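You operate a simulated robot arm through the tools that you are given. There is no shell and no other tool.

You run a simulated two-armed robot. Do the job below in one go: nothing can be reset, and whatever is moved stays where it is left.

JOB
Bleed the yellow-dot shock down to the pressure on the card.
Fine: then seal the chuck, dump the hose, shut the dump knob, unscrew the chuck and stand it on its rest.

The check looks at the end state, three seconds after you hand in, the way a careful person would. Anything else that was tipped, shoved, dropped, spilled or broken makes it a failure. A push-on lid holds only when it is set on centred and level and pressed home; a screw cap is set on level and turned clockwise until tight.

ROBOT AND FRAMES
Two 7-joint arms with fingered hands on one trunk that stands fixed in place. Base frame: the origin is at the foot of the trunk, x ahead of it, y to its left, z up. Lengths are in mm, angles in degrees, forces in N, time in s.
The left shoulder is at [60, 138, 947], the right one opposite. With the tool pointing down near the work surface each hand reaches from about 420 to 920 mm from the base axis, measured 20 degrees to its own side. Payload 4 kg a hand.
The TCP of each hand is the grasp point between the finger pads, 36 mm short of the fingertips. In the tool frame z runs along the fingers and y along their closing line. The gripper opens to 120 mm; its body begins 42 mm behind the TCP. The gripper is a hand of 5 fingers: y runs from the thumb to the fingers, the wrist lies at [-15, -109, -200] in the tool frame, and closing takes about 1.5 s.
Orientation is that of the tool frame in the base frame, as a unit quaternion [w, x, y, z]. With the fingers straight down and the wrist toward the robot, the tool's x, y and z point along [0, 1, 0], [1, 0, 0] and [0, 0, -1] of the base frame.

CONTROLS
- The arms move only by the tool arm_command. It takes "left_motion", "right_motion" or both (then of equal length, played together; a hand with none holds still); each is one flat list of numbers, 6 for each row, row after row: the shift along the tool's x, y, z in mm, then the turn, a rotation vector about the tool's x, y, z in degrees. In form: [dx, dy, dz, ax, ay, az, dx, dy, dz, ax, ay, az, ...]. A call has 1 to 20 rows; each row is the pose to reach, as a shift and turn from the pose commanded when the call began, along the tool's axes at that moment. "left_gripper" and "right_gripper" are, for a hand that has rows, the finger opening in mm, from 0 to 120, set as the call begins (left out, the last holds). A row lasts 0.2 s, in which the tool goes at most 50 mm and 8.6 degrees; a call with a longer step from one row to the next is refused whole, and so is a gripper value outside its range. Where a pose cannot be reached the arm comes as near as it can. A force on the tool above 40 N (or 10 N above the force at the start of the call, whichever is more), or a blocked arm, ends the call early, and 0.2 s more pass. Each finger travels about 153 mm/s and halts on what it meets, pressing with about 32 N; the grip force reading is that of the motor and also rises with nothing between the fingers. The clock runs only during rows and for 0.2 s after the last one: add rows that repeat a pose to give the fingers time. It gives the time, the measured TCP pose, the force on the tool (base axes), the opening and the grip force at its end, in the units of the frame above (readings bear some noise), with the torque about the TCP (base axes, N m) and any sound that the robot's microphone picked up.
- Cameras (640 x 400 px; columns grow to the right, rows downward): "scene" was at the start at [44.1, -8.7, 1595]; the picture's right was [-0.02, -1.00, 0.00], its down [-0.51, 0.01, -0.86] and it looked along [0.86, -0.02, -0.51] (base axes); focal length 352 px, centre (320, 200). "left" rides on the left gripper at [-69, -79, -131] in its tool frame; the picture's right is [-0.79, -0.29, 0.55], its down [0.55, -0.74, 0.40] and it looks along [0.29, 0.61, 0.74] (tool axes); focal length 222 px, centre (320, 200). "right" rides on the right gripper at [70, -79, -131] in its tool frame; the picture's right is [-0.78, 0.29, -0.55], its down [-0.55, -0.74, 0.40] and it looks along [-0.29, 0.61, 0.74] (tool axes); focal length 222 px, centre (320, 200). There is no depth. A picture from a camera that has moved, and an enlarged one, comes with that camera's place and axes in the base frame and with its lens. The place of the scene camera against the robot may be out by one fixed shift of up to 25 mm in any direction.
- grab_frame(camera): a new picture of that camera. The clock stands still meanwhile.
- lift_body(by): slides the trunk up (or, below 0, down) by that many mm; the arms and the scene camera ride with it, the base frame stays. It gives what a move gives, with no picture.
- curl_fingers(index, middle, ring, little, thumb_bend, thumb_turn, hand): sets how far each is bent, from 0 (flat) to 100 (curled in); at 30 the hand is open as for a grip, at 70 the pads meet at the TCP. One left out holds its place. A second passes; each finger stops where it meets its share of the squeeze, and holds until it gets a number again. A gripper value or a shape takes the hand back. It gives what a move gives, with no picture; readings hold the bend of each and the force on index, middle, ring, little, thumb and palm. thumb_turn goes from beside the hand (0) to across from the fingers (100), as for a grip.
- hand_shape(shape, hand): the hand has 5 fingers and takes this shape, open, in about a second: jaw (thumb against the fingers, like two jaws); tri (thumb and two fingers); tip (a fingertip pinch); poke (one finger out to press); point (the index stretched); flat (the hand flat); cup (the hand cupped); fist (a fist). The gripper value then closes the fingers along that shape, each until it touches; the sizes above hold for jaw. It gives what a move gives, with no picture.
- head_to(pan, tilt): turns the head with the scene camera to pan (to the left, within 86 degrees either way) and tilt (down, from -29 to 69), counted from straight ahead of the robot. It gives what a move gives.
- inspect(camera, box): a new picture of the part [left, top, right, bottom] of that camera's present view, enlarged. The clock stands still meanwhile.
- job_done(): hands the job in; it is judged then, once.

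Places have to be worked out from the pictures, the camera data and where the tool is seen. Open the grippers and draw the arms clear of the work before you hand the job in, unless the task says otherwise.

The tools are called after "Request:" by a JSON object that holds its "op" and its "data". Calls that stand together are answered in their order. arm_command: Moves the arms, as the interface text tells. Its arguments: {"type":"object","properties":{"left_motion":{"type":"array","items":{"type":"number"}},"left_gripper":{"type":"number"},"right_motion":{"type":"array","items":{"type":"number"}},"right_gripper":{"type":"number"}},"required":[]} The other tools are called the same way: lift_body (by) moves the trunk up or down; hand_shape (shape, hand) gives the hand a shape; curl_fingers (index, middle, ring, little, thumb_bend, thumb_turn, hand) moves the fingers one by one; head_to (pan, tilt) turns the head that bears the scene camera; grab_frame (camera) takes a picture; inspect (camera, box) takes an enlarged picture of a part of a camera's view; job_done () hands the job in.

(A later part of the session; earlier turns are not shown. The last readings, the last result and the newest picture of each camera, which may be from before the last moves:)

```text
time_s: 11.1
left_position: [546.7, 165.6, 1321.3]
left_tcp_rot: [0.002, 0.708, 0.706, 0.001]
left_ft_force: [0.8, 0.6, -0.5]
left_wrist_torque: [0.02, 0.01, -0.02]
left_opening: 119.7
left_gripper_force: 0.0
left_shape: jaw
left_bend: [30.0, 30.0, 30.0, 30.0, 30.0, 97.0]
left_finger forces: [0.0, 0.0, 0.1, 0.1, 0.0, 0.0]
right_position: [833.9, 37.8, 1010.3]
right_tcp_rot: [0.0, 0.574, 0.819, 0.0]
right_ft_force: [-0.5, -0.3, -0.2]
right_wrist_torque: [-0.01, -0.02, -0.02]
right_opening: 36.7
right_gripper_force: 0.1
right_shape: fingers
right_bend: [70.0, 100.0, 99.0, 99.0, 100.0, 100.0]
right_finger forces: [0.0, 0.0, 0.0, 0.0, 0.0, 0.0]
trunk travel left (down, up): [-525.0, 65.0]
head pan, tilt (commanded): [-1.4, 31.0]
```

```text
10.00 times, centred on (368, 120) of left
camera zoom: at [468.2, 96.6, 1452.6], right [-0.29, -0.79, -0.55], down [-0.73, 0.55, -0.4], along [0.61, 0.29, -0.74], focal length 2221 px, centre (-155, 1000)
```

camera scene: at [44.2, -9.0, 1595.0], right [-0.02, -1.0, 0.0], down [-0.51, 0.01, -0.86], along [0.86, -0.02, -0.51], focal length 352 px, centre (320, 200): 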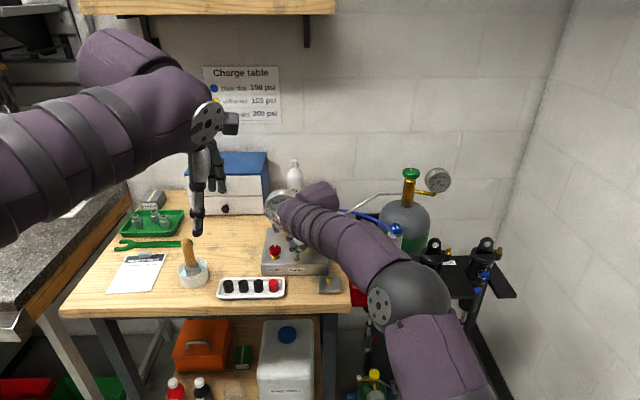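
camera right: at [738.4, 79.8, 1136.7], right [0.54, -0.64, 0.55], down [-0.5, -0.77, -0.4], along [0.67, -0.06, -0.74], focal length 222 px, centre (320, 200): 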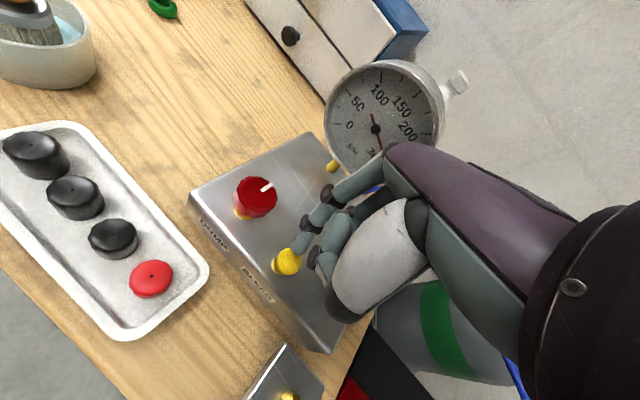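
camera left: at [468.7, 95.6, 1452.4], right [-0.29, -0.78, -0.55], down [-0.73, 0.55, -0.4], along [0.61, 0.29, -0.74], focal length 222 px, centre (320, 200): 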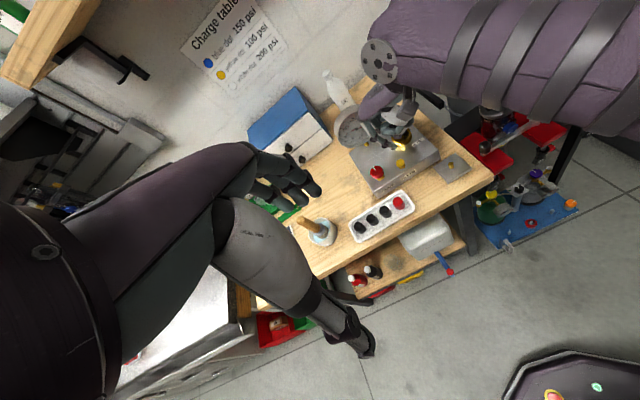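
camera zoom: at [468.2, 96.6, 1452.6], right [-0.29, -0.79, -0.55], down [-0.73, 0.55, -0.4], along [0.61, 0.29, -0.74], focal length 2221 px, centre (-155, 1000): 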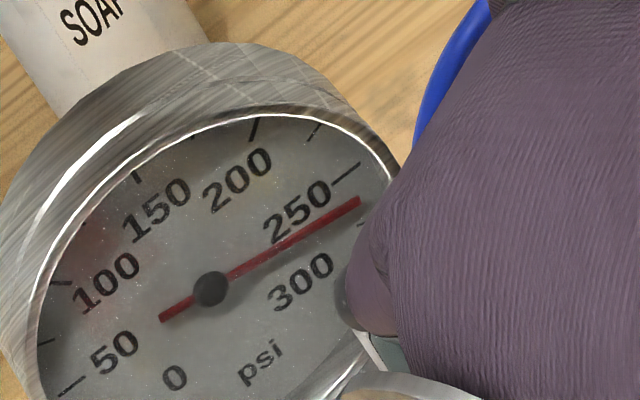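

Settled reading is about 264 psi, i.e. roughly 11 psi for about 0.8 s of pressing. I press about 1.1 s, lift and wait for it to settle.

Request:
{"op": "arm_command", "data": {"right_motion": [0, 0, 8, 0, 0, 0, 0, 0, 16, 0, 0, 0, 0, 0, 16, 0, 0, 0, 0, 0, 16, 0, 0, 0, 0, 0, 16, 0, 0, 0, 0, 0, 16, 0, 0, 0, 0, 0, 0, 0, 0, 0, 0, 0, 0, 0, 0, 0, 0, 0, 0, 0, 0, 0, 0, 0, 0, 0, 0, 0, 0, 0, 0, 0, 0, 0, 0, 0, 0, 0, 0, 0, 0, 0, 0, 0, 0, 0, 0, 0, 0, 0, 0, 0, 0, 0, 0, 0, 0, 0, 0, 0, 0, 0, 0, 0]}}

Request:
{"op": "inspect", "data": {"camera": "left", "box": [345, 100, 390, 140]}}

```text
time_s: 14.5
left_position: [547.4, 166.0, 1321.2]
left_tcp_rot: [0.001, 0.707, 0.707, 0.001]
left_ft_force: [-0.2, 0.2, -0.4]
left_wrist_torque: [-0.01, 0.01, 0.0]
left_opening: 119.7
left_gripper_force: 0.0
left_shape: jaw
left_bend: [30.0, 30.0, 30.0, 30.0, 30.0, 97.0]
left_finger forces: [0.0, 0.0, 0.0, 0.0, 0.0, 0.1]
right_position: [835.6, 37.9, 1010.3]
right_tcp_rot: [-0.001, 0.574, 0.819, 0.001]
right_ft_force: [0.7, -0.5, 0.3]
right_wrist_torque: [0.04, 0.01, 0.01]
right_opening: 36.8
right_gripper_force: 0.1
right_shape: fingers
right_bend: [70.0, 100.0, 99.0, 99.0, 100.0, 100.0]
right_finger forces: [0.0, 0.0, 0.1, 0.0, 0.1, 0.1]
trunk travel left (down, up): [-525.0, 65.0]
head pan, tilt (commanded): [-1.4, 31.0]
```

```text
10.00 times, centred on (368, 120) of left
camera zoom: at [468.2, 96.6, 1452.6], right [-0.29, -0.79, -0.55], down [-0.73, 0.55, -0.4], along [0.61, 0.29, -0.74], focal length 2221 px, centre (-155, 1000)
```

zoom: 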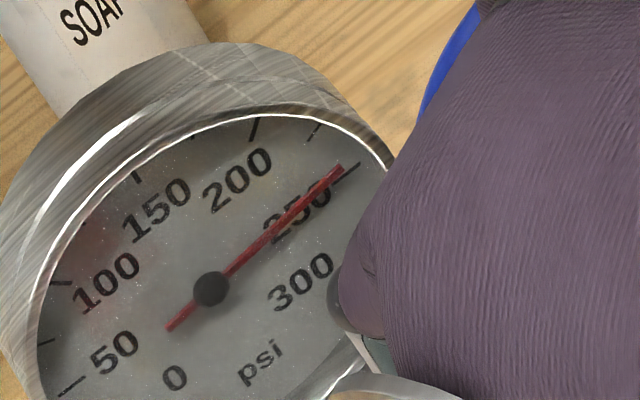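

The needle settled between 243 and 246 by this oblique view, so roughly 20 psi remain. For a more accurate reading I bring the left hand's camera closer, to the left of the gauge and well clear of everything.

Request:
{"op": "arm_command", "data": {"left_motion": [4.2, 22.8, 34, 0, 0, 0, 8.5, 45.5, 68, 0, 0, 0, 12.8, 68.2, 102, 0, 0, 0, 17, 91, 136, 0, 0, 0, 21.2, 113.8, 170, 0, 0, 0, 25.5, 136.5, 204, 0, 0, 0, 29.8, 159.2, 238, 0, 0, 0, 34, 182, 272, 0, 0, 0, 34, 182, 272, 0, 0, 0]}}

Request:
{"op": "grab_frame", "data": {"camera": "left"}}

Request:
{"op": "inspect", "data": {"camera": "left", "box": [290, 0, 400, 110]}}

```text
time_s: 16.5
left_position: [728.5, 200.7, 1049.7]
left_tcp_rot: [0.001, 0.707, 0.707, 0.0]
left_ft_force: [-0.3, -0.1, -0.1]
left_wrist_torque: [-0.06, 0.0, 0.05]
left_opening: 120.0
left_gripper_force: 0.0
left_shape: jaw
left_bend: [30.0, 30.0, 30.0, 30.0, 30.0, 97.0]
left_finger forces: [0.0, 0.0, 0.1, 0.0, 0.0, 0.0]
right_position: [833.6, 38.5, 1009.4]
right_tcp_rot: [0.0, 0.573, 0.819, 0.001]
right_ft_force: [-0.3, 0.5, 0.8]
right_wrist_torque: [-0.03, 0.02, -0.02]
right_opening: 36.7
right_gripper_force: 0.1
right_shape: fingers
right_bend: [70.0, 100.0, 99.0, 99.0, 100.0, 100.0]
right_finger forces: [0.0, 0.0, 0.0, 0.1, 0.1, 0.0]
trunk travel left (down, up): [-525.0, 65.0]
head pan, tilt (commanded): [-1.4, 31.0]
```

```text
taken
camera left: at [650.6, 131.3, 1181.0], right [-0.29, -0.79, -0.55], down [-0.73, 0.55, -0.4], along [0.61, 0.29, -0.74], focal length 222 px, centre (320, 200)
```

left: 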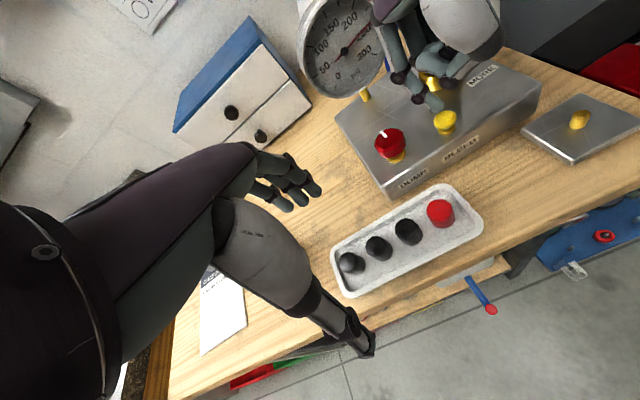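

```text
3.64 times, centred on (345, 55) of left
camera zoom: at [650.6, 131.3, 1181.0], right [-0.29, -0.79, -0.55], down [-0.73, 0.55, -0.4], along [0.61, 0.29, -0.74], focal length 808 px, centre (229, 727)
```

zoom: 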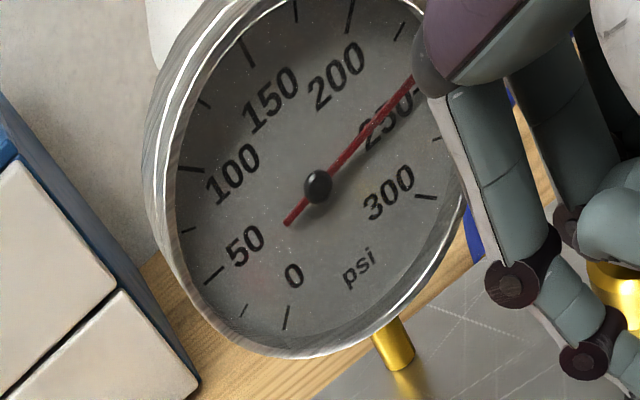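

The closer view gives about 241–243 psi. I give a shorter pulse (about 0.7 s, expected to take off 11 psi) and let it settle.

Request:
{"op": "arm_command", "data": {"right_motion": [0, 0, 8, 0, 0, 0, 0, 0, 16, 0, 0, 0, 0, 0, 16, 0, 0, 0, 0, 0, 16, 0, 0, 0, 0, 0, 0, 0, 0, 0, 0, 0, 0, 0, 0, 0, 0, 0, 0, 0, 0, 0, 0, 0, 0, 0, 0, 0, 0, 0, 0, 0, 0, 0, 0, 0, 0, 0, 0, 0, 0, 0, 0, 0, 0, 0, 0, 0, 0, 0, 0, 0, 0, 0, 0, 0, 0, 0, 0, 0, 0, 0, 0, 0, 0, 0, 0, 0, 0, 0, 0, 0, 0, 0, 0, 0]}}

Request:
{"op": "inspect", "data": {"camera": "left", "box": [290, 0, 400, 110]}}

```text
time_s: 19.9
left_position: [730.2, 201.0, 1049.2]
left_tcp_rot: [0.001, 0.708, 0.706, 0.001]
left_ft_force: [0.2, -0.3, -0.3]
left_wrist_torque: [0.0, 0.0, -0.01]
left_opening: 119.5
left_gripper_force: 0.1
left_shape: jaw
left_bend: [30.0, 30.0, 30.0, 30.0, 30.0, 97.0]
left_finger forces: [0.1, 0.0, 0.0, 0.0, 0.0, 0.0]
right_position: [834.0, 38.7, 1009.2]
right_tcp_rot: [0.0, 0.574, 0.819, 0.0]
right_ft_force: [0.3, 0.3, 0.5]
right_wrist_torque: [0.0, 0.03, 0.02]
right_opening: 36.8
right_gripper_force: 0.0
right_shape: fingers
right_bend: [70.0, 100.0, 99.0, 99.0, 100.0, 100.0]
right_finger forces: [0.0, 0.0, 0.0, 0.0, 0.0, 0.0]
trunk travel left (down, up): [-525.0, 65.0]
head pan, tilt (commanded): [-1.4, 31.0]
```

```text
3.64 times, centred on (345, 55) of left
camera zoom: at [650.9, 131.1, 1180.8], right [-0.29, -0.79, -0.55], down [-0.73, 0.55, -0.4], along [0.61, 0.29, -0.74], focal length 808 px, centre (229, 727)
```

zoom: 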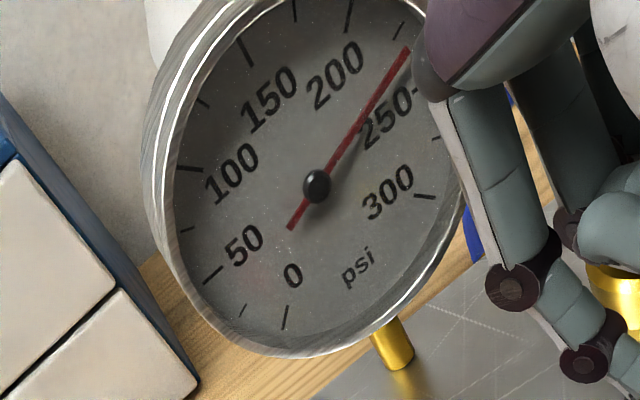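

The needle is now at about 230–231 psi. I give one very short pulse (expected about -4 psi) and let it settle.

Request:
{"op": "arm_command", "data": {"right_motion": [0, 0, 8, 0, 0, 0, 0, 0, 16, 0, 0, 0, 0, 0, 0, 0, 0, 0, 0, 0, 0, 0, 0, 0, 0, 0, 0, 0, 0, 0, 0, 0, 0, 0, 0, 0, 0, 0, 0, 0, 0, 0, 0, 0, 0, 0, 0, 0, 0, 0, 0, 0, 0, 0, 0, 0, 0, 0, 0, 0, 0, 0, 0, 0, 0, 0, 0, 0, 0, 0, 0, 0, 0, 0, 0, 0, 0, 0, 0, 0, 0, 0, 0, 0, 0, 0, 0, 0, 0, 0, 0, 0, 0, 0, 0, 0]}}

Request:
{"op": "inspect", "data": {"camera": "left", "box": [290, 0, 400, 110]}}

```text
time_s: 23.3
left_position: [730.2, 200.0, 1049.8]
left_tcp_rot: [0.0, 0.708, 0.706, 0.0]
left_ft_force: [-0.2, 0.9, -0.2]
left_wrist_torque: [0.0, -0.02, 0.03]
left_opening: 119.6
left_gripper_force: 0.0
left_shape: jaw
left_bend: [30.0, 30.0, 30.0, 30.0, 30.0, 97.0]
left_finger forces: [0.1, 0.0, 0.0, 0.0, 0.0, 0.1]
right_position: [834.9, 37.5, 1008.4]
right_tcp_rot: [0.0, 0.574, 0.819, 0.0]
right_ft_force: [0.3, -1.3, 0.2]
right_wrist_torque: [-0.02, -0.01, 0.01]
right_opening: 36.5
right_gripper_force: 0.1
right_shape: fingers
right_bend: [70.0, 100.0, 99.0, 99.0, 100.0, 100.0]
right_finger forces: [0.0, 0.0, 0.0, 0.1, 0.1, 0.1]
trunk travel left (down, up): [-525.0, 65.0]
head pan, tilt (commanded): [-1.4, 31.0]
```

```text
3.64 times, centred on (345, 55) of left
camera zoom: at [650.9, 131.1, 1180.8], right [-0.29, -0.79, -0.55], down [-0.73, 0.55, -0.4], along [0.61, 0.29, -0.74], focal length 808 px, centre (229, 727)
```

zoom: 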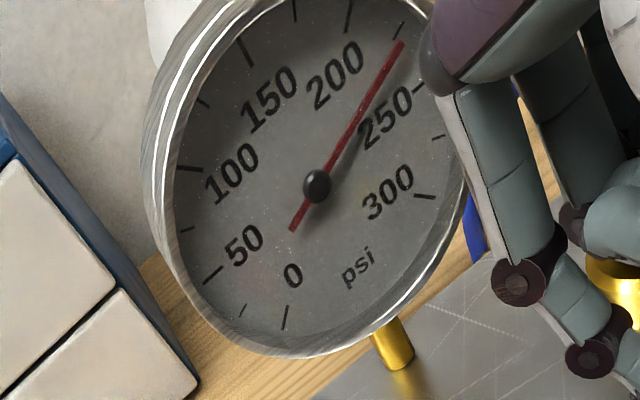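

The needle is now about 227–229 psi. To read it precisely I draw the right hand back and to the right so the scene camera gets an unobstructed view of the gauge.

Request:
{"op": "arm_command", "data": {"right_motion": [0, 0, -30, 0, 0, 0, -32, -28, -50, 0, 0, 0, -65, -55, -60, 0, 0, 0, -97, -83, -60, 0, 0, 0, -130, -111, -60, 0, 0, 0, -130, -111, -60, 0, 0, 0]}}

Request:
{"op": "inspect", "data": {"camera": "scene", "box": [262, 185, 304, 227]}}

Request:
{"op": "inspect", "data": {"camera": "left", "box": [290, 0, 400, 110]}}

Request:
{"op": "grab_frame", "data": {"camera": "scene"}}

```text
time_s: 24.7
left_position: [731.0, 201.1, 1050.0]
left_tcp_rot: [0.0, 0.707, 0.708, 0.0]
left_ft_force: [0.4, 0.4, 0.8]
left_wrist_torque: [-0.01, 0.01, -0.01]
left_opening: 119.8
left_gripper_force: 0.0
left_shape: jaw
left_bend: [30.0, 30.0, 30.0, 30.0, 30.0, 97.0]
left_finger forces: [0.0, 0.1, 0.1, 0.0, 0.0, 0.1]
right_position: [772.7, -121.8, 1067.3]
right_tcp_rot: [0.0, 0.573, 0.819, 0.0]
right_ft_force: [-0.7, 0.0, -0.6]
right_wrist_torque: [-0.01, 0.0, 0.0]
right_opening: 36.6
right_gripper_force: 0.1
right_shape: fingers
right_bend: [70.0, 100.0, 99.0, 99.0, 100.0, 100.0]
right_finger forces: [0.0, 0.1, 0.1, 0.0, 0.1, 0.1]
trunk travel left (down, up): [-525.0, 65.0]
head pan, tilt (commanded): [-1.4, 31.0]
```

```text
9.52 times, centred on (283, 206) of scene
camera zoom: at [44.6, -8.2, 1595.0], right [-0.02, -1.0, 0.0], down [-0.51, 0.01, -0.86], along [0.86, -0.02, -0.51], focal length 3349 px, centre (672, 143)
```

zoom: 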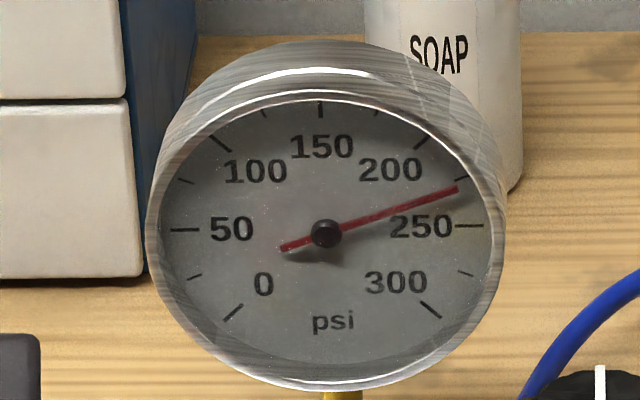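

```text
3.64 times, centred on (345, 55) of left
camera zoom: at [651.1, 131.6, 1180.6], right [-0.29, -0.79, -0.55], down [-0.73, 0.55, -0.4], along [0.61, 0.29, -0.74], focal length 808 px, centre (229, 727)
```

zoom: 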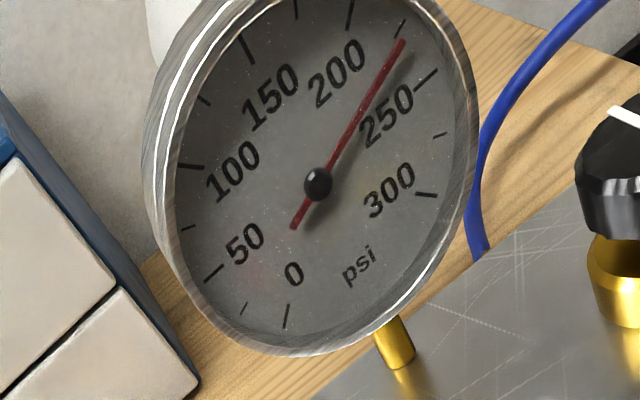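

```text
taken
camera scene: at [44.6, -8.2, 1595.0], right [-0.02, -1.0, 0.0], down [-0.51, 0.01, -0.86], along [0.86, -0.02, -0.51], focal length 352 px, centre (320, 200)
```

scene: 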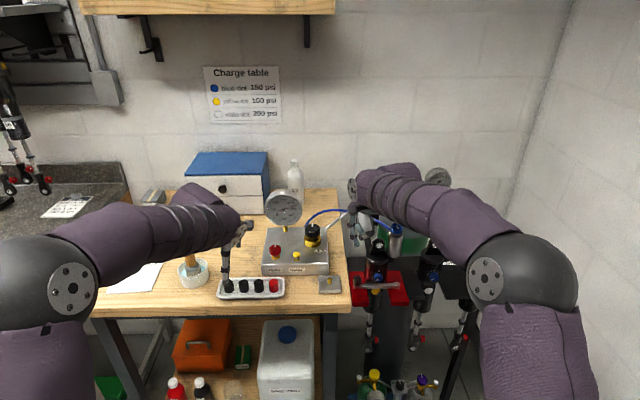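

Now the scene view is clear: the needle direction lines up with the 225 tick (about 225–226 psi), steady. The bleed is done; next I raise the right hand and move it past the chuck for a close look at the chuck with the right wrist camera.

Request:
{"op": "arm_command", "data": {"right_motion": [0, 0, -38, 0, 0, 0, 0, 0, -75, 0, 0, 0, -37, -10.5, -75, 0, 0, 4, -74, -21, -75, 0, 0, 8, -112, -31.7, -75, 0, 0, 12, -149, -42, -75, 0, 0, 16, -186, -52.8, -75, 0, 0, 20, -186, -52.8, -75, 0, 0, 20]}}

Request:
{"op": "hand_shape", "data": {"hand": "right", "shape": "jaw"}}

Request:
{"op": "grab_frame", "data": {"camera": "right"}}

Request:
{"op": "grab_frame", "data": {"camera": "scene"}}

```text
time_s: 26.5
left_position: [729.3, 200.6, 1049.5]
left_tcp_rot: [0.001, 0.707, 0.707, 0.0]
left_ft_force: [-0.2, -0.5, -0.9]
left_wrist_torque: [-0.03, -0.01, 0.03]
left_opening: 119.8
left_gripper_force: 0.0
left_shape: jaw
left_bend: [30.0, 30.0, 30.0, 30.0, 30.0, 97.0]
left_finger forces: [0.0, 0.0, 0.0, 0.0, 0.0, 0.0]
right_position: [789.4, -313.9, 1142.8]
right_tcp_rot: [0.0, 0.708, 0.706, 0.0]
right_ft_force: [0.7, -0.3, -0.5]
right_wrist_torque: [-0.04, 0.02, -0.02]
right_opening: 36.4
right_gripper_force: 0.1
right_shape: fingers
right_bend: [70.0, 100.0, 99.0, 99.0, 100.0, 100.0]
right_finger forces: [0.0, 0.0, 0.1, 0.0, 0.0, 0.0]
trunk travel left (down, up): [-525.0, 65.0]
head pan, tilt (commanded): [-1.4, 31.0]
```

```text
time_s: 27.4
left_position: [729.5, 200.2, 1049.1]
left_tcp_rot: [0.0, 0.708, 0.706, 0.002]
left_ft_force: [0.8, 0.6, -0.4]
left_wrist_torque: [0.02, 0.03, 0.02]
left_opening: 119.7
left_gripper_force: 0.1
left_shape: jaw
left_bend: [30.0, 30.0, 30.0, 30.0, 30.0, 97.0]
left_finger forces: [0.1, 0.1, 0.0, 0.0, 0.0, 0.0]
right_position: [790.9, -314.9, 1141.8]
right_tcp_rot: [0.0, 0.707, 0.707, 0.0]
right_ft_force: [0.6, -1.1, 0.6]
right_wrist_torque: [0.04, 0.02, 0.01]
right_opening: 119.9
right_gripper_force: 0.0
right_shape: jaw
right_bend: [30.0, 30.0, 30.0, 30.0, 30.0, 97.0]
right_finger forces: [0.0, 0.1, 0.0, 0.0, 0.0, 0.1]
trunk travel left (down, up): [-525.0, 65.0]
head pan, tilt (commanded): [-1.4, 31.0]
```

```text
taken
camera right: at [712.0, -245.3, 1273.8], right [0.29, -0.78, 0.55], down [-0.74, -0.55, -0.4], along [0.61, -0.29, -0.74], focal length 222 px, centre (320, 200)
```

right: 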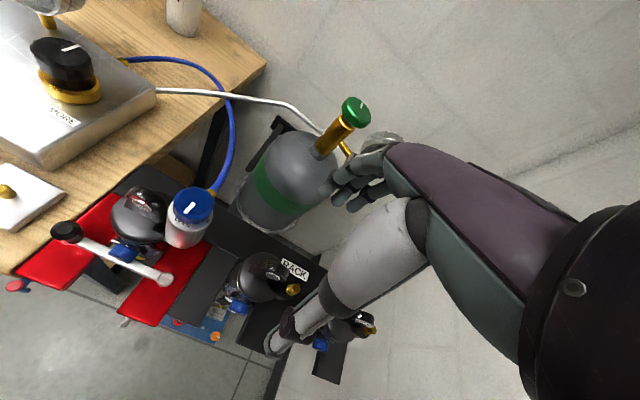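

```text
taken
camera scene: at [44.3, -8.8, 1595.0], right [-0.02, -1.0, 0.0], down [-0.51, 0.01, -0.86], along [0.86, -0.02, -0.51], focal length 352 px, centre (320, 200)
```

scene: 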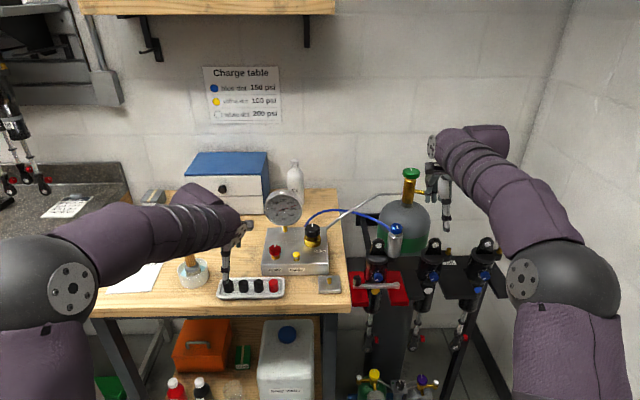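

I enlarge the chuck and the shock heads in both views to get the chuck's geometry.

Request:
{"op": "inspect", "data": {"camera": "right", "box": [90, 150, 310, 310]}}

Request:
{"op": "inspect", "data": {"camera": "right", "box": [150, 170, 230, 250]}}

Request:
{"op": "inspect", "data": {"camera": "scene", "box": [350, 210, 450, 290]}}

```text
2.50 times, centred on (200, 230) of right
camera zoom: at [712.0, -245.3, 1273.8], right [0.29, -0.78, 0.55], down [-0.74, -0.55, -0.4], along [0.61, -0.29, -0.74], focal length 555 px, centre (620, 125)
```

zoom: 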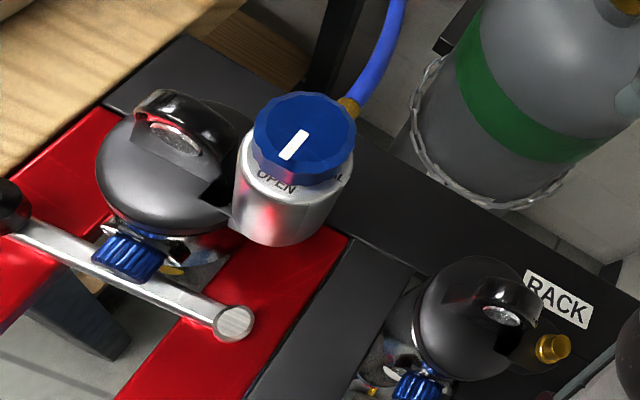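

```text
5.00 times, centred on (190, 210) of right
camera zoom: at [712.0, -245.3, 1273.8], right [0.29, -0.78, 0.55], down [-0.74, -0.55, -0.4], along [0.61, -0.29, -0.74], focal length 1111 px, centre (970, 150)
```

zoom: 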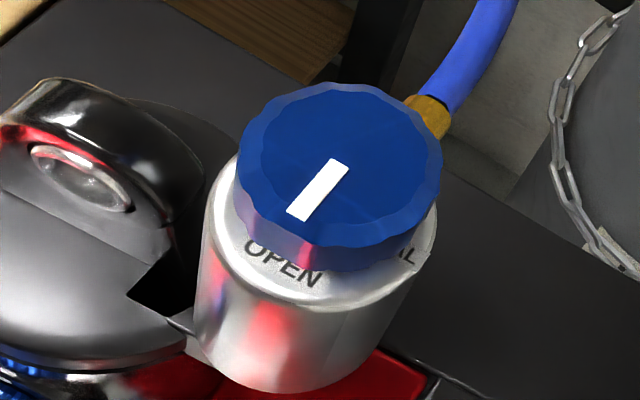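

```text
5.00 times, centred on (400, 250) of scene
camera zoom: at [44.3, -8.8, 1595.0], right [-0.02, -1.0, 0.0], down [-0.51, 0.01, -0.86], along [0.86, -0.02, -0.51], focal length 1758 px, centre (-80, -50)
```

zoom: 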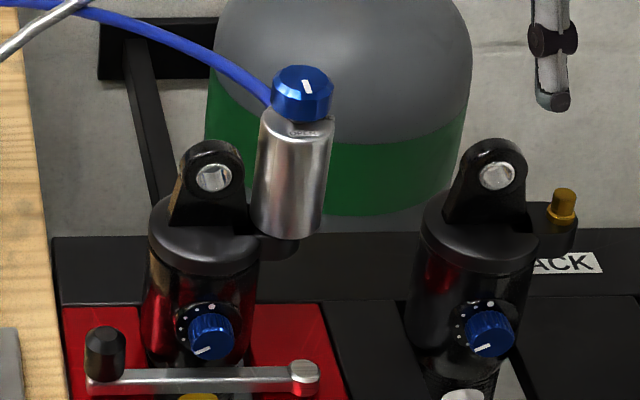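

The fitting and hose leave the chuck at its back, just under the knob; the mark points at OPEN, and SEAL sits further counter-clockwise (seen from above). I check the hose fitting height and SEAL label from other views before choosing the grip.

Request:
{"op": "inspect", "data": {"camera": "scene", "box": [380, 215, 412, 240]}}

Request:
{"op": "inspect", "data": {"camera": "right", "box": [160, 80, 250, 210]}}

Request:
{"op": "grab_frame", "data": {"camera": "left"}}

```text
16.00 times, centred on (396, 228) of scene
camera zoom: at [44.3, -8.8, 1595.0], right [-0.02, -1.0, 0.0], down [-0.51, 0.01, -0.86], along [0.86, -0.02, -0.51], focal length 5626 px, centre (-896, -240)
```

zoom: 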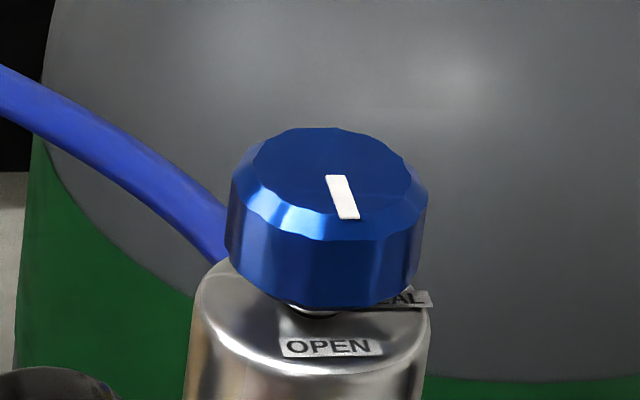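

```text
3.08 times, centred on (205, 145) of right
camera zoom: at [712.0, -245.3, 1273.8], right [0.29, -0.78, 0.55], down [-0.74, -0.55, -0.4], along [0.61, -0.29, -0.74], focal length 684 px, centre (674, 369)
```

zoom: 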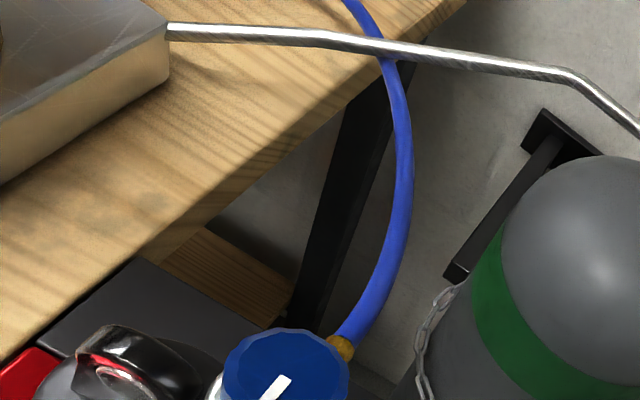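

```text
taken
camera left: at [650.9, 131.0, 1180.8], right [-0.29, -0.78, -0.55], down [-0.73, 0.55, -0.4], along [0.61, 0.29, -0.74], focal length 222 px, centre (320, 200)
```

left: 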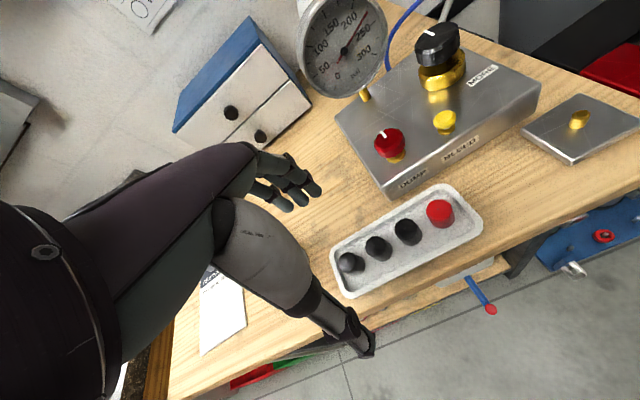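

The mark-to-SEAL turn is about a quarter turn counter-clockwise seen from above, and the fitting points straight back just below the knob. I raise the trunk 60 mm for better reach and shape the right hand as a tri pinch.

Request:
{"op": "lift_body", "data": {"by": 60}}

Request:
{"op": "hand_shape", "data": {"hand": "right", "shape": "tri"}}

Request:
{"op": "grab_frame", "data": {"camera": "right"}}

Request:
{"op": "grab_frame", "data": {"camera": "scene"}}

```text
time_s: 28.4
left_position: [730.0, 199.5, 1109.3]
left_tcp_rot: [0.0, 0.707, 0.707, -0.001]
left_ft_force: [0.8, 0.5, 1.2]
left_wrist_torque: [0.0, -0.01, -0.01]
left_opening: 119.7
left_gripper_force: 0.0
left_shape: jaw
left_bend: [30.0, 30.0, 30.0, 30.0, 30.0, 97.0]
left_finger forces: [0.0, 0.0, 0.0, 0.0, 0.0, 0.0]
right_position: [791.3, -314.6, 1202.4]
right_tcp_rot: [-0.001, 0.707, 0.707, 0.0]
right_ft_force: [-0.3, -0.4, -0.8]
right_wrist_torque: [-0.02, 0.03, -0.04]
right_opening: 119.8
right_gripper_force: 0.1
right_shape: jaw
right_bend: [30.0, 30.0, 30.0, 30.0, 30.0, 97.0]
right_finger forces: [0.0, 0.0, 0.0, 0.1, 0.0, 0.0]
trunk travel left (down, up): [-585.0, 5.0]
head pan, tilt (commanded): [-1.4, 31.0]
```

```text
time_s: 29.3
left_position: [730.9, 200.7, 1109.0]
left_tcp_rot: [0.001, 0.708, 0.706, 0.0]
left_ft_force: [0.0, 0.7, -1.6]
left_wrist_torque: [0.0, 0.0, -0.02]
left_opening: 119.9
left_gripper_force: 0.1
left_shape: jaw
left_bend: [30.0, 30.0, 30.0, 30.0, 30.0, 97.0]
left_finger forces: [0.0, 0.1, 0.1, 0.0, 0.0, 0.1]
right_position: [791.3, -313.6, 1203.0]
right_tcp_rot: [0.0, 0.707, 0.707, 0.0]
right_ft_force: [0.3, 0.0, 0.5]
right_wrist_torque: [0.0, -0.03, 0.01]
right_opening: 119.8
right_gripper_force: 0.0
right_shape: tri
right_bend: [30.0, 30.0, 99.0, 99.0, 30.0, 97.0]
right_finger forces: [0.1, 0.1, 0.0, 0.0, 0.0, 0.0]
trunk travel left (down, up): [-585.0, 5.0]
head pan, tilt (commanded): [-1.4, 31.0]
```

```text
taken
camera right: at [712.0, -245.3, 1333.8], right [0.29, -0.78, 0.55], down [-0.74, -0.55, -0.4], along [0.61, -0.29, -0.74], focal length 222 px, centre (320, 200)
```

right: 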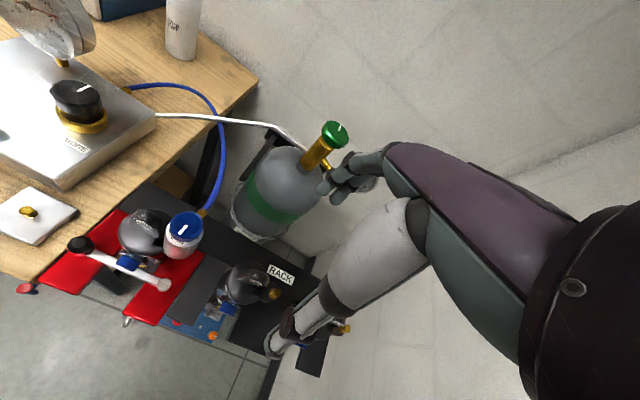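

```text
taken
camera scene: at [44.4, -8.7, 1655.0], right [-0.02, -1.0, 0.0], down [-0.51, 0.01, -0.86], along [0.86, -0.02, -0.51], focal length 352 px, centre (320, 200)
```

scene: 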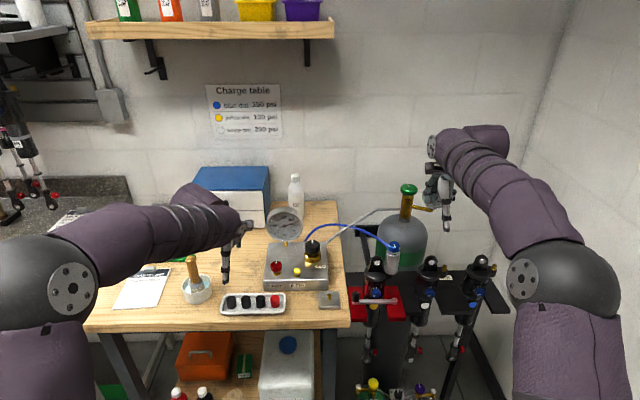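

Right hand is at (791, -314, 1203). I move over the chuck axis at z≈1150 while yawing to -60°.

Request:
{"op": "arm_command", "data": {"right_motion": [12.2, 1, 6.5, 0, 0, 7.5, 24.4, 2.1, 13, 0, 0, 15, 36.6, 3.2, 19.5, 0, 0, 22.5, 48.8, 4.2, 26, 0, 0, 30, 61, 5.3, 32.5, 0, 0, 37.5, 73.1, 6.4, 39, 0, 0, 45, 85.3, 7.4, 45.5, 0, 0, 52.5, 97.5, 8.5, 52, 0, 0, 60, 97.5, 8.5, 52, 0, 0, 60]}}

Request:
{"op": "grab_frame", "data": {"camera": "right"}}

Request:
{"op": "grab_frame", "data": {"camera": "scene"}}

```text
time_s: 31.3
left_position: [729.2, 199.0, 1110.7]
left_tcp_rot: [0.002, 0.708, 0.707, 0.0]
left_ft_force: [0.3, 0.2, 0.2]
left_wrist_torque: [0.04, 0.02, -0.03]
left_opening: 119.9
left_gripper_force: 0.0
left_shape: jaw
left_bend: [30.0, 30.0, 30.0, 30.0, 30.0, 97.0]
left_finger forces: [0.0, 0.0, 0.0, 0.0, 0.1, 0.0]
right_position: [798.3, -218.4, 1151.8]
right_tcp_rot: [-0.001, 0.966, 0.258, -0.001]
right_ft_force: [-0.4, 0.8, 0.0]
right_wrist_torque: [0.02, -0.01, 0.0]
right_opening: 119.8
right_gripper_force: 0.0
right_shape: tri
right_bend: [30.0, 30.0, 99.0, 99.0, 30.0, 97.0]
right_finger forces: [0.1, 0.0, 0.0, 0.0, 0.0, 0.1]
trunk travel left (down, up): [-585.0, 5.0]
head pan, tilt (commanded): [-1.4, 31.0]
```

```text
taken
camera right: at [819.1, -114.9, 1282.5], right [-0.54, -0.64, 0.55], down [-0.84, 0.36, -0.4], along [0.06, -0.67, -0.74], focal length 222 px, centre (320, 200)
```

right: 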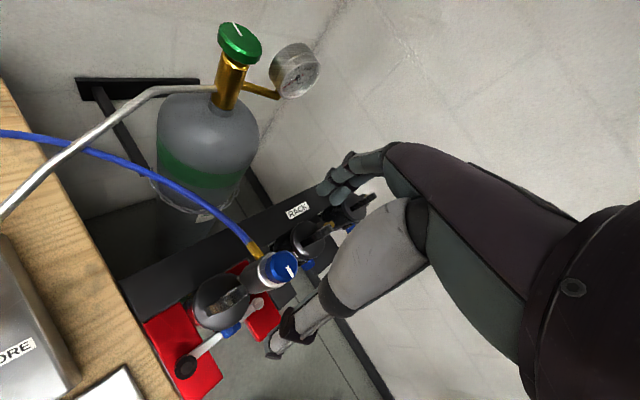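

```text
taken
camera scene: at [43.8, -8.9, 1655.0], right [-0.02, -1.0, 0.0], down [-0.51, 0.01, -0.86], along [0.86, -0.02, -0.51], focal length 352 px, centre (320, 200)
```

scene: 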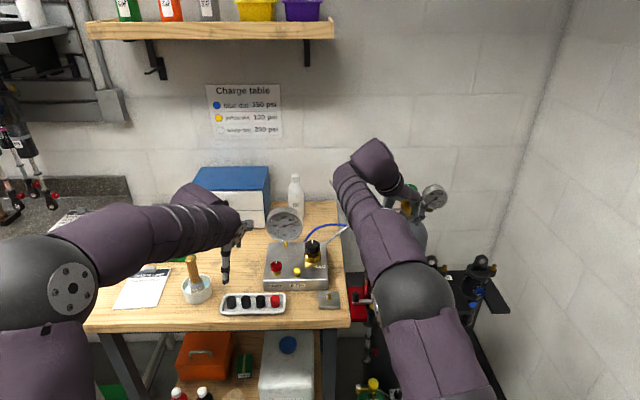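

The knob lies almost exactly under the TCP (predicted pixel (278, 266)). I zoom to refine and see the hose fitting and labels.

Request:
{"op": "inspect", "data": {"camera": "right", "box": [230, 225, 330, 305]}}

```text
5.00 times, centred on (280, 265) of right
camera zoom: at [819.1, -114.9, 1282.5], right [-0.54, -0.64, 0.55], down [-0.84, 0.36, -0.4], along [0.06, -0.67, -0.74], focal length 1111 px, centre (520, -125)
```

zoom: 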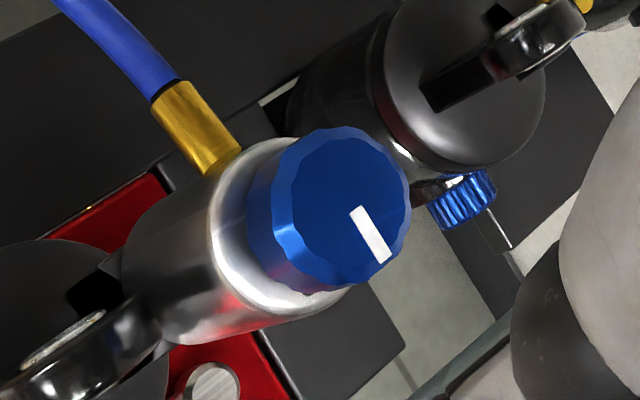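

The closer triangulation puts the knob top at about z=1070, axis near (795, -218); the hose drops away behind. To keep the thumb clear of the shock's eyelet I use yaw -28° as the start, re-centre, and descend partway.

Request:
{"op": "arm_command", "data": {"right_motion": [-0.7, -0.3, 8, 0, 0, -8, -1.4, -0.5, 16, 0, 0, -16, -2.1, -0.8, 24, 0, 0, -24, -2.85, -1.07, 32, 0, 0, -32, -2.85, -1.07, 36, 0, 0, -32, -2.85, -1.07, 36, 0, 0, -32]}}

Request:
{"op": "grab_frame", "data": {"camera": "right"}}

Request:
{"op": "inspect", "data": {"camera": "right", "box": [230, 200, 350, 300]}}

```text
time_s: 32.7
left_position: [729.7, 200.3, 1109.7]
left_tcp_rot: [0.0, 0.708, 0.707, 0.001]
left_ft_force: [0.2, 1.3, 1.0]
left_wrist_torque: [0.0, -0.01, 0.03]
left_opening: 119.8
left_gripper_force: 0.1
left_shape: jaw
left_bend: [30.0, 30.0, 30.0, 30.0, 30.0, 97.0]
left_finger forces: [0.0, 0.0, 0.0, 0.1, 0.0, 0.0]
right_position: [795.3, -217.6, 1114.4]
right_tcp_rot: [0.0, 0.857, 0.515, 0.0]
right_ft_force: [0.7, 0.2, 0.1]
right_wrist_torque: [-0.01, 0.01, 0.0]
right_opening: 119.9
right_gripper_force: 0.0
right_shape: tri
right_bend: [30.0, 30.0, 99.0, 99.0, 30.0, 97.0]
right_finger forces: [0.0, 0.0, 0.1, 0.2, 0.0, 0.0]
trunk travel left (down, up): [-585.0, 5.0]
head pan, tilt (commanded): [-1.4, 31.0]
```

```text
taken
camera right: at [758.7, -118.8, 1245.5], right [-0.11, -0.83, 0.55], down [-0.91, -0.14, -0.4], along [0.41, -0.54, -0.74], focal length 222 px, centre (320, 200)
```

right: 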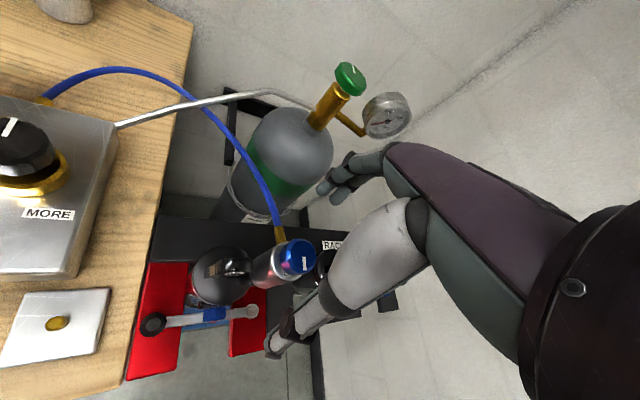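

```text
4.00 times, centred on (290, 250) of right
camera zoom: at [758.7, -118.8, 1245.5], right [-0.11, -0.83, 0.55], down [-0.91, -0.14, -0.4], along [0.41, -0.54, -0.74], focal length 888 px, centre (440, 0)
```

zoom: 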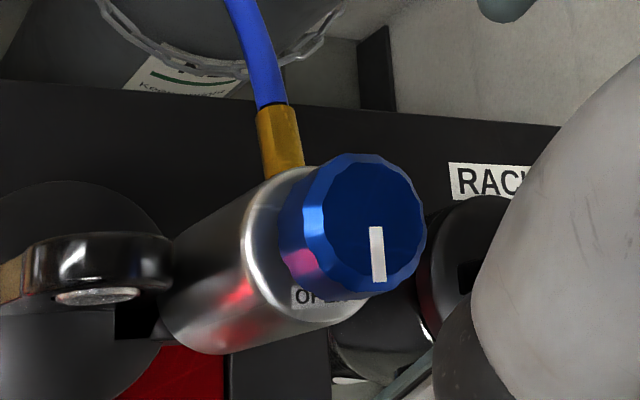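

Three views now agree: knob top z≈1074, axis (795, -218), right under the TCP. I descend 18 mm so the fingertips reach about two-thirds down the knob, then check before closing.

Request:
{"op": "arm_command", "data": {"right_motion": [0, 0, 9, 0, 0, 0, 0, 0, 18, 0, 0, 0, 0, 0, 18, 0, 0, 0]}}

Request:
{"op": "inspect", "data": {"camera": "right", "box": [220, 180, 380, 300]}}

Request:
{"op": "inspect", "data": {"camera": "scene", "box": [340, 180, 440, 290]}}

```text
time_s: 33.5
left_position: [730.3, 199.6, 1108.7]
left_tcp_rot: [0.0, 0.708, 0.706, 0.001]
left_ft_force: [0.7, -0.7, 0.0]
left_wrist_torque: [-0.01, 0.03, -0.01]
left_opening: 119.7
left_gripper_force: 0.1
left_shape: jaw
left_bend: [30.0, 30.0, 30.0, 30.0, 30.0, 97.0]
left_finger forces: [0.0, 0.0, 0.0, 0.0, 0.1, 0.0]
right_position: [796.0, -217.6, 1096.0]
right_tcp_rot: [0.0, 0.857, 0.516, 0.0]
right_ft_force: [-0.2, 0.6, 0.1]
right_wrist_torque: [-0.03, 0.01, -0.02]
right_opening: 119.6
right_gripper_force: 0.1
right_shape: tri
right_bend: [30.0, 30.0, 99.0, 99.0, 30.0, 97.0]
right_finger forces: [0.1, 0.0, 0.0, 0.1, 0.1, 0.1]
trunk travel left (down, up): [-585.0, 5.0]
head pan, tilt (commanded): [-1.4, 31.0]
```

```text
3.33 times, centred on (300, 240) of right
camera zoom: at [759.5, -119.3, 1227.4], right [-0.11, -0.83, 0.55], down [-0.91, -0.14, -0.4], along [0.41, -0.54, -0.74], focal length 740 px, centre (387, 67)
```

zoom: 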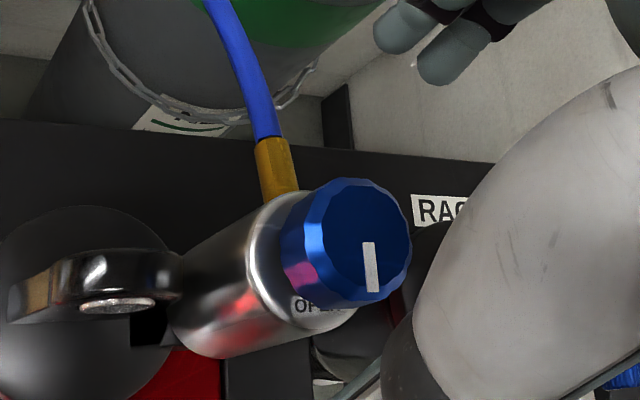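

```text
3.64 times, centred on (390, 235) of scene
camera zoom: at [44.2, -8.7, 1655.0], right [-0.02, -1.0, 0.0], down [-0.51, 0.01, -0.86], along [0.86, -0.02, -0.51], focal length 1279 px, centre (66, 73)
```

zoom: 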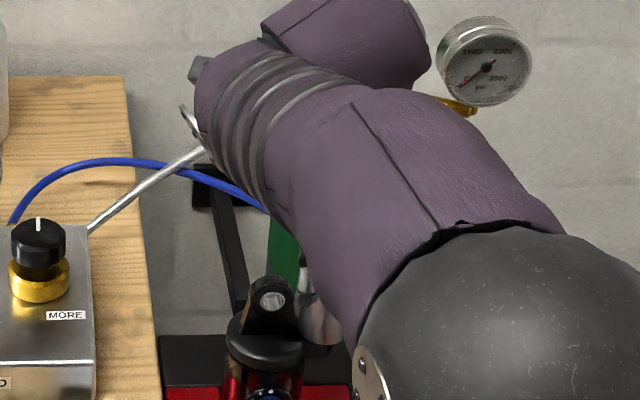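

The knob is centred under the closing line with clear space on both sides. I close the tri pinch on it.

Request:
{"op": "arm_command", "data": {"right_motion": [0, 0, 0, 0, 0, 0, 0, 0, 0, 0, 0, 0, 0, 0, 0, 0, 0, 0, 0, 0, 0, 0, 0, 0, 0, 0, 0, 0, 0, 0, 0, 0, 0, 0, 0, 0, 0, 0, 0, 0, 0, 0, 0, 0, 0], "right_gripper": 20}}

Request:
{"op": "inspect", "data": {"camera": "right", "box": [220, 180, 380, 300]}}

```text
refused: motion must hold 6 numbers for each row
```

```text
3.33 times, centred on (300, 240) of right
camera zoom: at [759.5, -119.3, 1227.4], right [-0.11, -0.83, 0.55], down [-0.91, -0.14, -0.4], along [0.41, -0.54, -0.74], focal length 740 px, centre (387, 67)
```

zoom: 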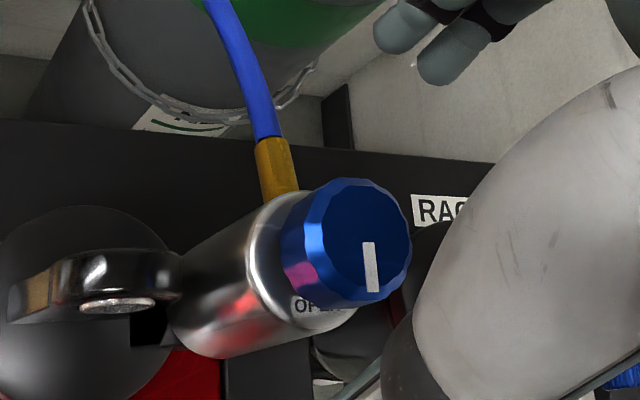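

The command was refused for a miscounted list; I resend with 8 full rows.

Request:
{"op": "arm_command", "data": {"right_motion": [0, 0, 0, 0, 0, 0, 0, 0, 0, 0, 0, 0, 0, 0, 0, 0, 0, 0, 0, 0, 0, 0, 0, 0, 0, 0, 0, 0, 0, 0, 0, 0, 0, 0, 0, 0, 0, 0, 0, 0, 0, 0, 0, 0, 0, 0, 0, 0], "right_gripper": 20}}

Request:
{"op": "inspect", "data": {"camera": "right", "box": [220, 180, 380, 300]}}

```text
time_s: 35.3
left_position: [730.3, 200.9, 1109.8]
left_tcp_rot: [0.001, 0.707, 0.707, 0.0]
left_ft_force: [0.0, -0.1, -1.2]
left_wrist_torque: [0.01, 0.04, 0.02]
left_opening: 119.7
left_gripper_force: 0.0
left_shape: jaw
left_bend: [30.0, 30.0, 30.0, 30.0, 30.0, 97.0]
left_finger forces: [0.1, 0.1, 0.0, 0.0, 0.0, 0.0]
right_position: [796.3, -217.9, 1095.5]
right_tcp_rot: [0.0, 0.857, 0.516, 0.001]
right_ft_force: [-3.1, 1.9, 0.0]
right_wrist_torque: [0.08, 0.1, -0.03]
right_opening: 21.8
right_gripper_force: 31.5
right_shape: tri
right_bend: [72.0, 61.0, 100.0, 100.0, 69.0, 100.0]
right_finger forces: [13.0, 13.0, 0.0, 0.0, 30.2, 0.0]
trunk travel left (down, up): [-585.0, 5.0]
head pan, tilt (commanded): [-1.4, 31.0]
```

```text
3.33 times, centred on (300, 240) of right
camera zoom: at [759.4, -118.9, 1227.4], right [-0.11, -0.83, 0.55], down [-0.91, -0.14, -0.4], along [0.41, -0.54, -0.74], focal length 740 px, centre (387, 67)
```

zoom: 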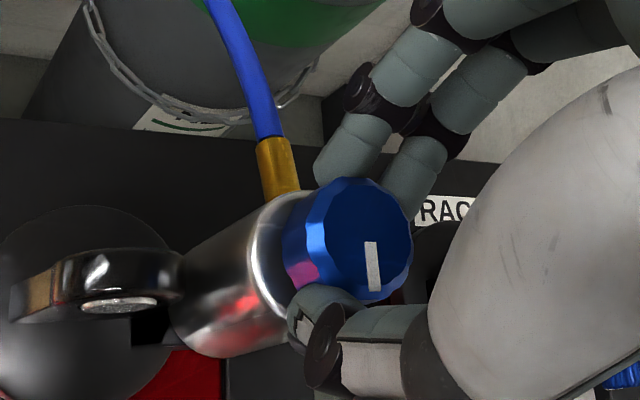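

The pinch holds the knob (index 13, middle 13, thumb 30 N). I turn it counter-clockwise seen from above by 24° first and look.

Request:
{"op": "arm_command", "data": {"right_motion": [0, 0, 0, 0, 0, -6, 0, 0, 0, 0, 0, -12, 0, 0, 0, 0, 0, -18, 0, 0, 0, 0, 0, -24, 0, 0, 0, 0, 0, -24]}}

Request:
{"op": "inspect", "data": {"camera": "right", "box": [220, 180, 380, 300]}}

```text
time_s: 36.5
left_position: [729.6, 201.8, 1109.3]
left_tcp_rot: [0.002, 0.707, 0.707, 0.0]
left_ft_force: [-0.2, 0.1, 0.0]
left_wrist_torque: [0.0, 0.01, -0.01]
left_opening: 119.8
left_gripper_force: 0.1
left_shape: jaw
left_bend: [30.0, 30.0, 30.0, 30.0, 30.0, 97.0]
left_finger forces: [0.0, 0.1, 0.0, 0.1, 0.0, 0.1]
right_position: [795.8, -217.2, 1096.0]
right_tcp_rot: [0.0, 0.731, 0.682, 0.0]
right_ft_force: [-1.8, 5.1, -5.0]
right_wrist_torque: [0.15, 0.03, -0.03]
right_opening: 21.9
right_gripper_force: 31.9
right_shape: tri
right_bend: [72.0, 61.0, 100.0, 100.0, 69.0, 100.0]
right_finger forces: [14.8, 12.3, 0.0, 0.1, 29.8, 0.0]
trunk travel left (down, up): [-585.0, 5.0]
head pan, tilt (commanded): [-1.4, 31.0]
```

```text
3.33 times, centred on (300, 240) of right
camera zoom: at [722.6, -143.1, 1227.7], right [0.24, -0.8, 0.55], down [-0.77, -0.5, -0.4], along [0.59, -0.33, -0.74], focal length 740 px, centre (387, 67)
```

zoom: 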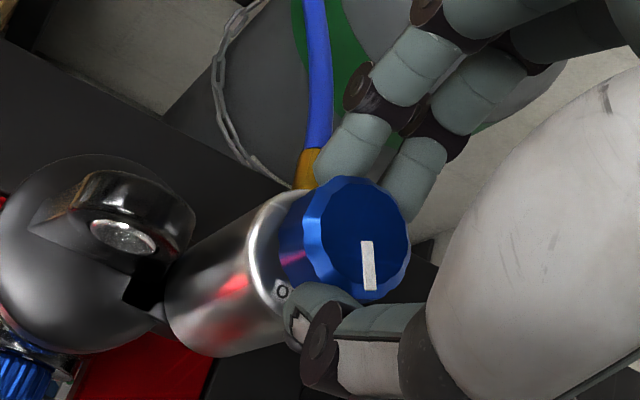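

The knob turns with the fingers while the chuck body stays put. I continue another 54° (to the arm's comfortable limit).

Request:
{"op": "arm_command", "data": {"right_motion": [0, 0, 0, 0, 0, -7, 0, 0, 0, 0, 0, -14, 0, 0, 0, 0, 0, -21, 0, 0, 0, 0, 0, -28, 0, 0, 0, 0, 0, -35, 0, 0, 0, 0, 0, -42, 0, 0, 0, 0, 0, -49, 0, 0, 0, 0, 0, -54, 0, 0, 0, 0, 0, -54]}}

Request:
{"op": "inspect", "data": {"camera": "right", "box": [220, 180, 380, 300]}}

Request:
{"op": "inspect", "data": {"camera": "scene", "box": [262, 195, 310, 245]}}

```text
time_s: 38.5
left_position: [728.8, 201.4, 1110.0]
left_tcp_rot: [0.001, 0.707, 0.707, 0.0]
left_ft_force: [1.1, 0.2, -0.1]
left_wrist_torque: [0.03, 0.0, -0.03]
left_opening: 119.7
left_gripper_force: 0.1
left_shape: jaw
left_bend: [30.0, 30.0, 30.0, 30.0, 30.0, 97.0]
left_finger forces: [0.0, 0.0, 0.0, 0.0, 0.0, 0.0]
right_position: [795.6, -217.2, 1096.1]
right_tcp_rot: [-0.001, 0.342, 0.94, 0.0]
right_ft_force: [-1.5, 3.5, -1.8]
right_wrist_torque: [0.16, -0.05, -0.02]
right_opening: 21.5
right_gripper_force: 32.0
right_shape: tri
right_bend: [72.0, 61.0, 100.0, 100.0, 69.0, 100.0]
right_finger forces: [16.6, 14.8, 0.0, 0.1, 29.1, 0.0]
trunk travel left (down, up): [-585.0, 5.0]
head pan, tilt (commanded): [-1.4, 31.0]
```

```text
3.33 times, centred on (300, 240) of right
camera zoom: at [692.6, -233.8, 1227.8], right [0.79, -0.28, 0.55], down [-0.05, -0.92, -0.4], along [0.61, 0.29, -0.74], focal length 740 px, centre (387, 67)
```

zoom: 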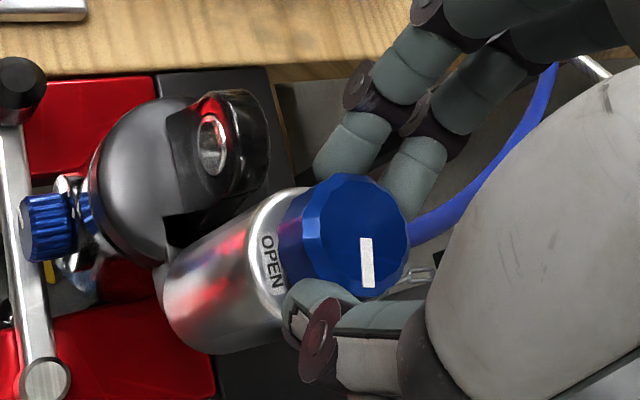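

```text
8.00 times, centred on (286, 220) of scene
camera zoom: at [44.4, -8.2, 1655.0], right [-0.02, -1.0, 0.0], down [-0.51, 0.01, -0.86], along [0.86, -0.02, -0.51], focal length 2813 px, centre (592, 40)
```

zoom: 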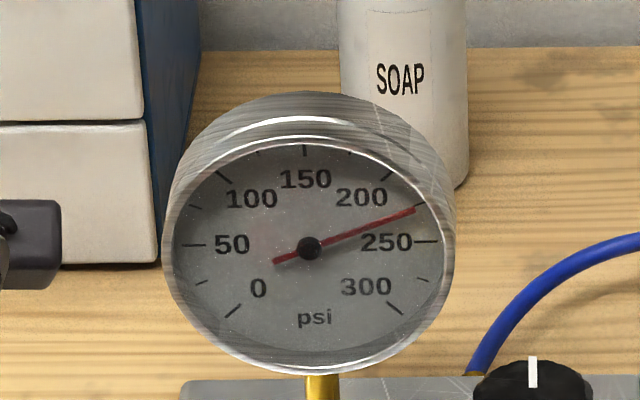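

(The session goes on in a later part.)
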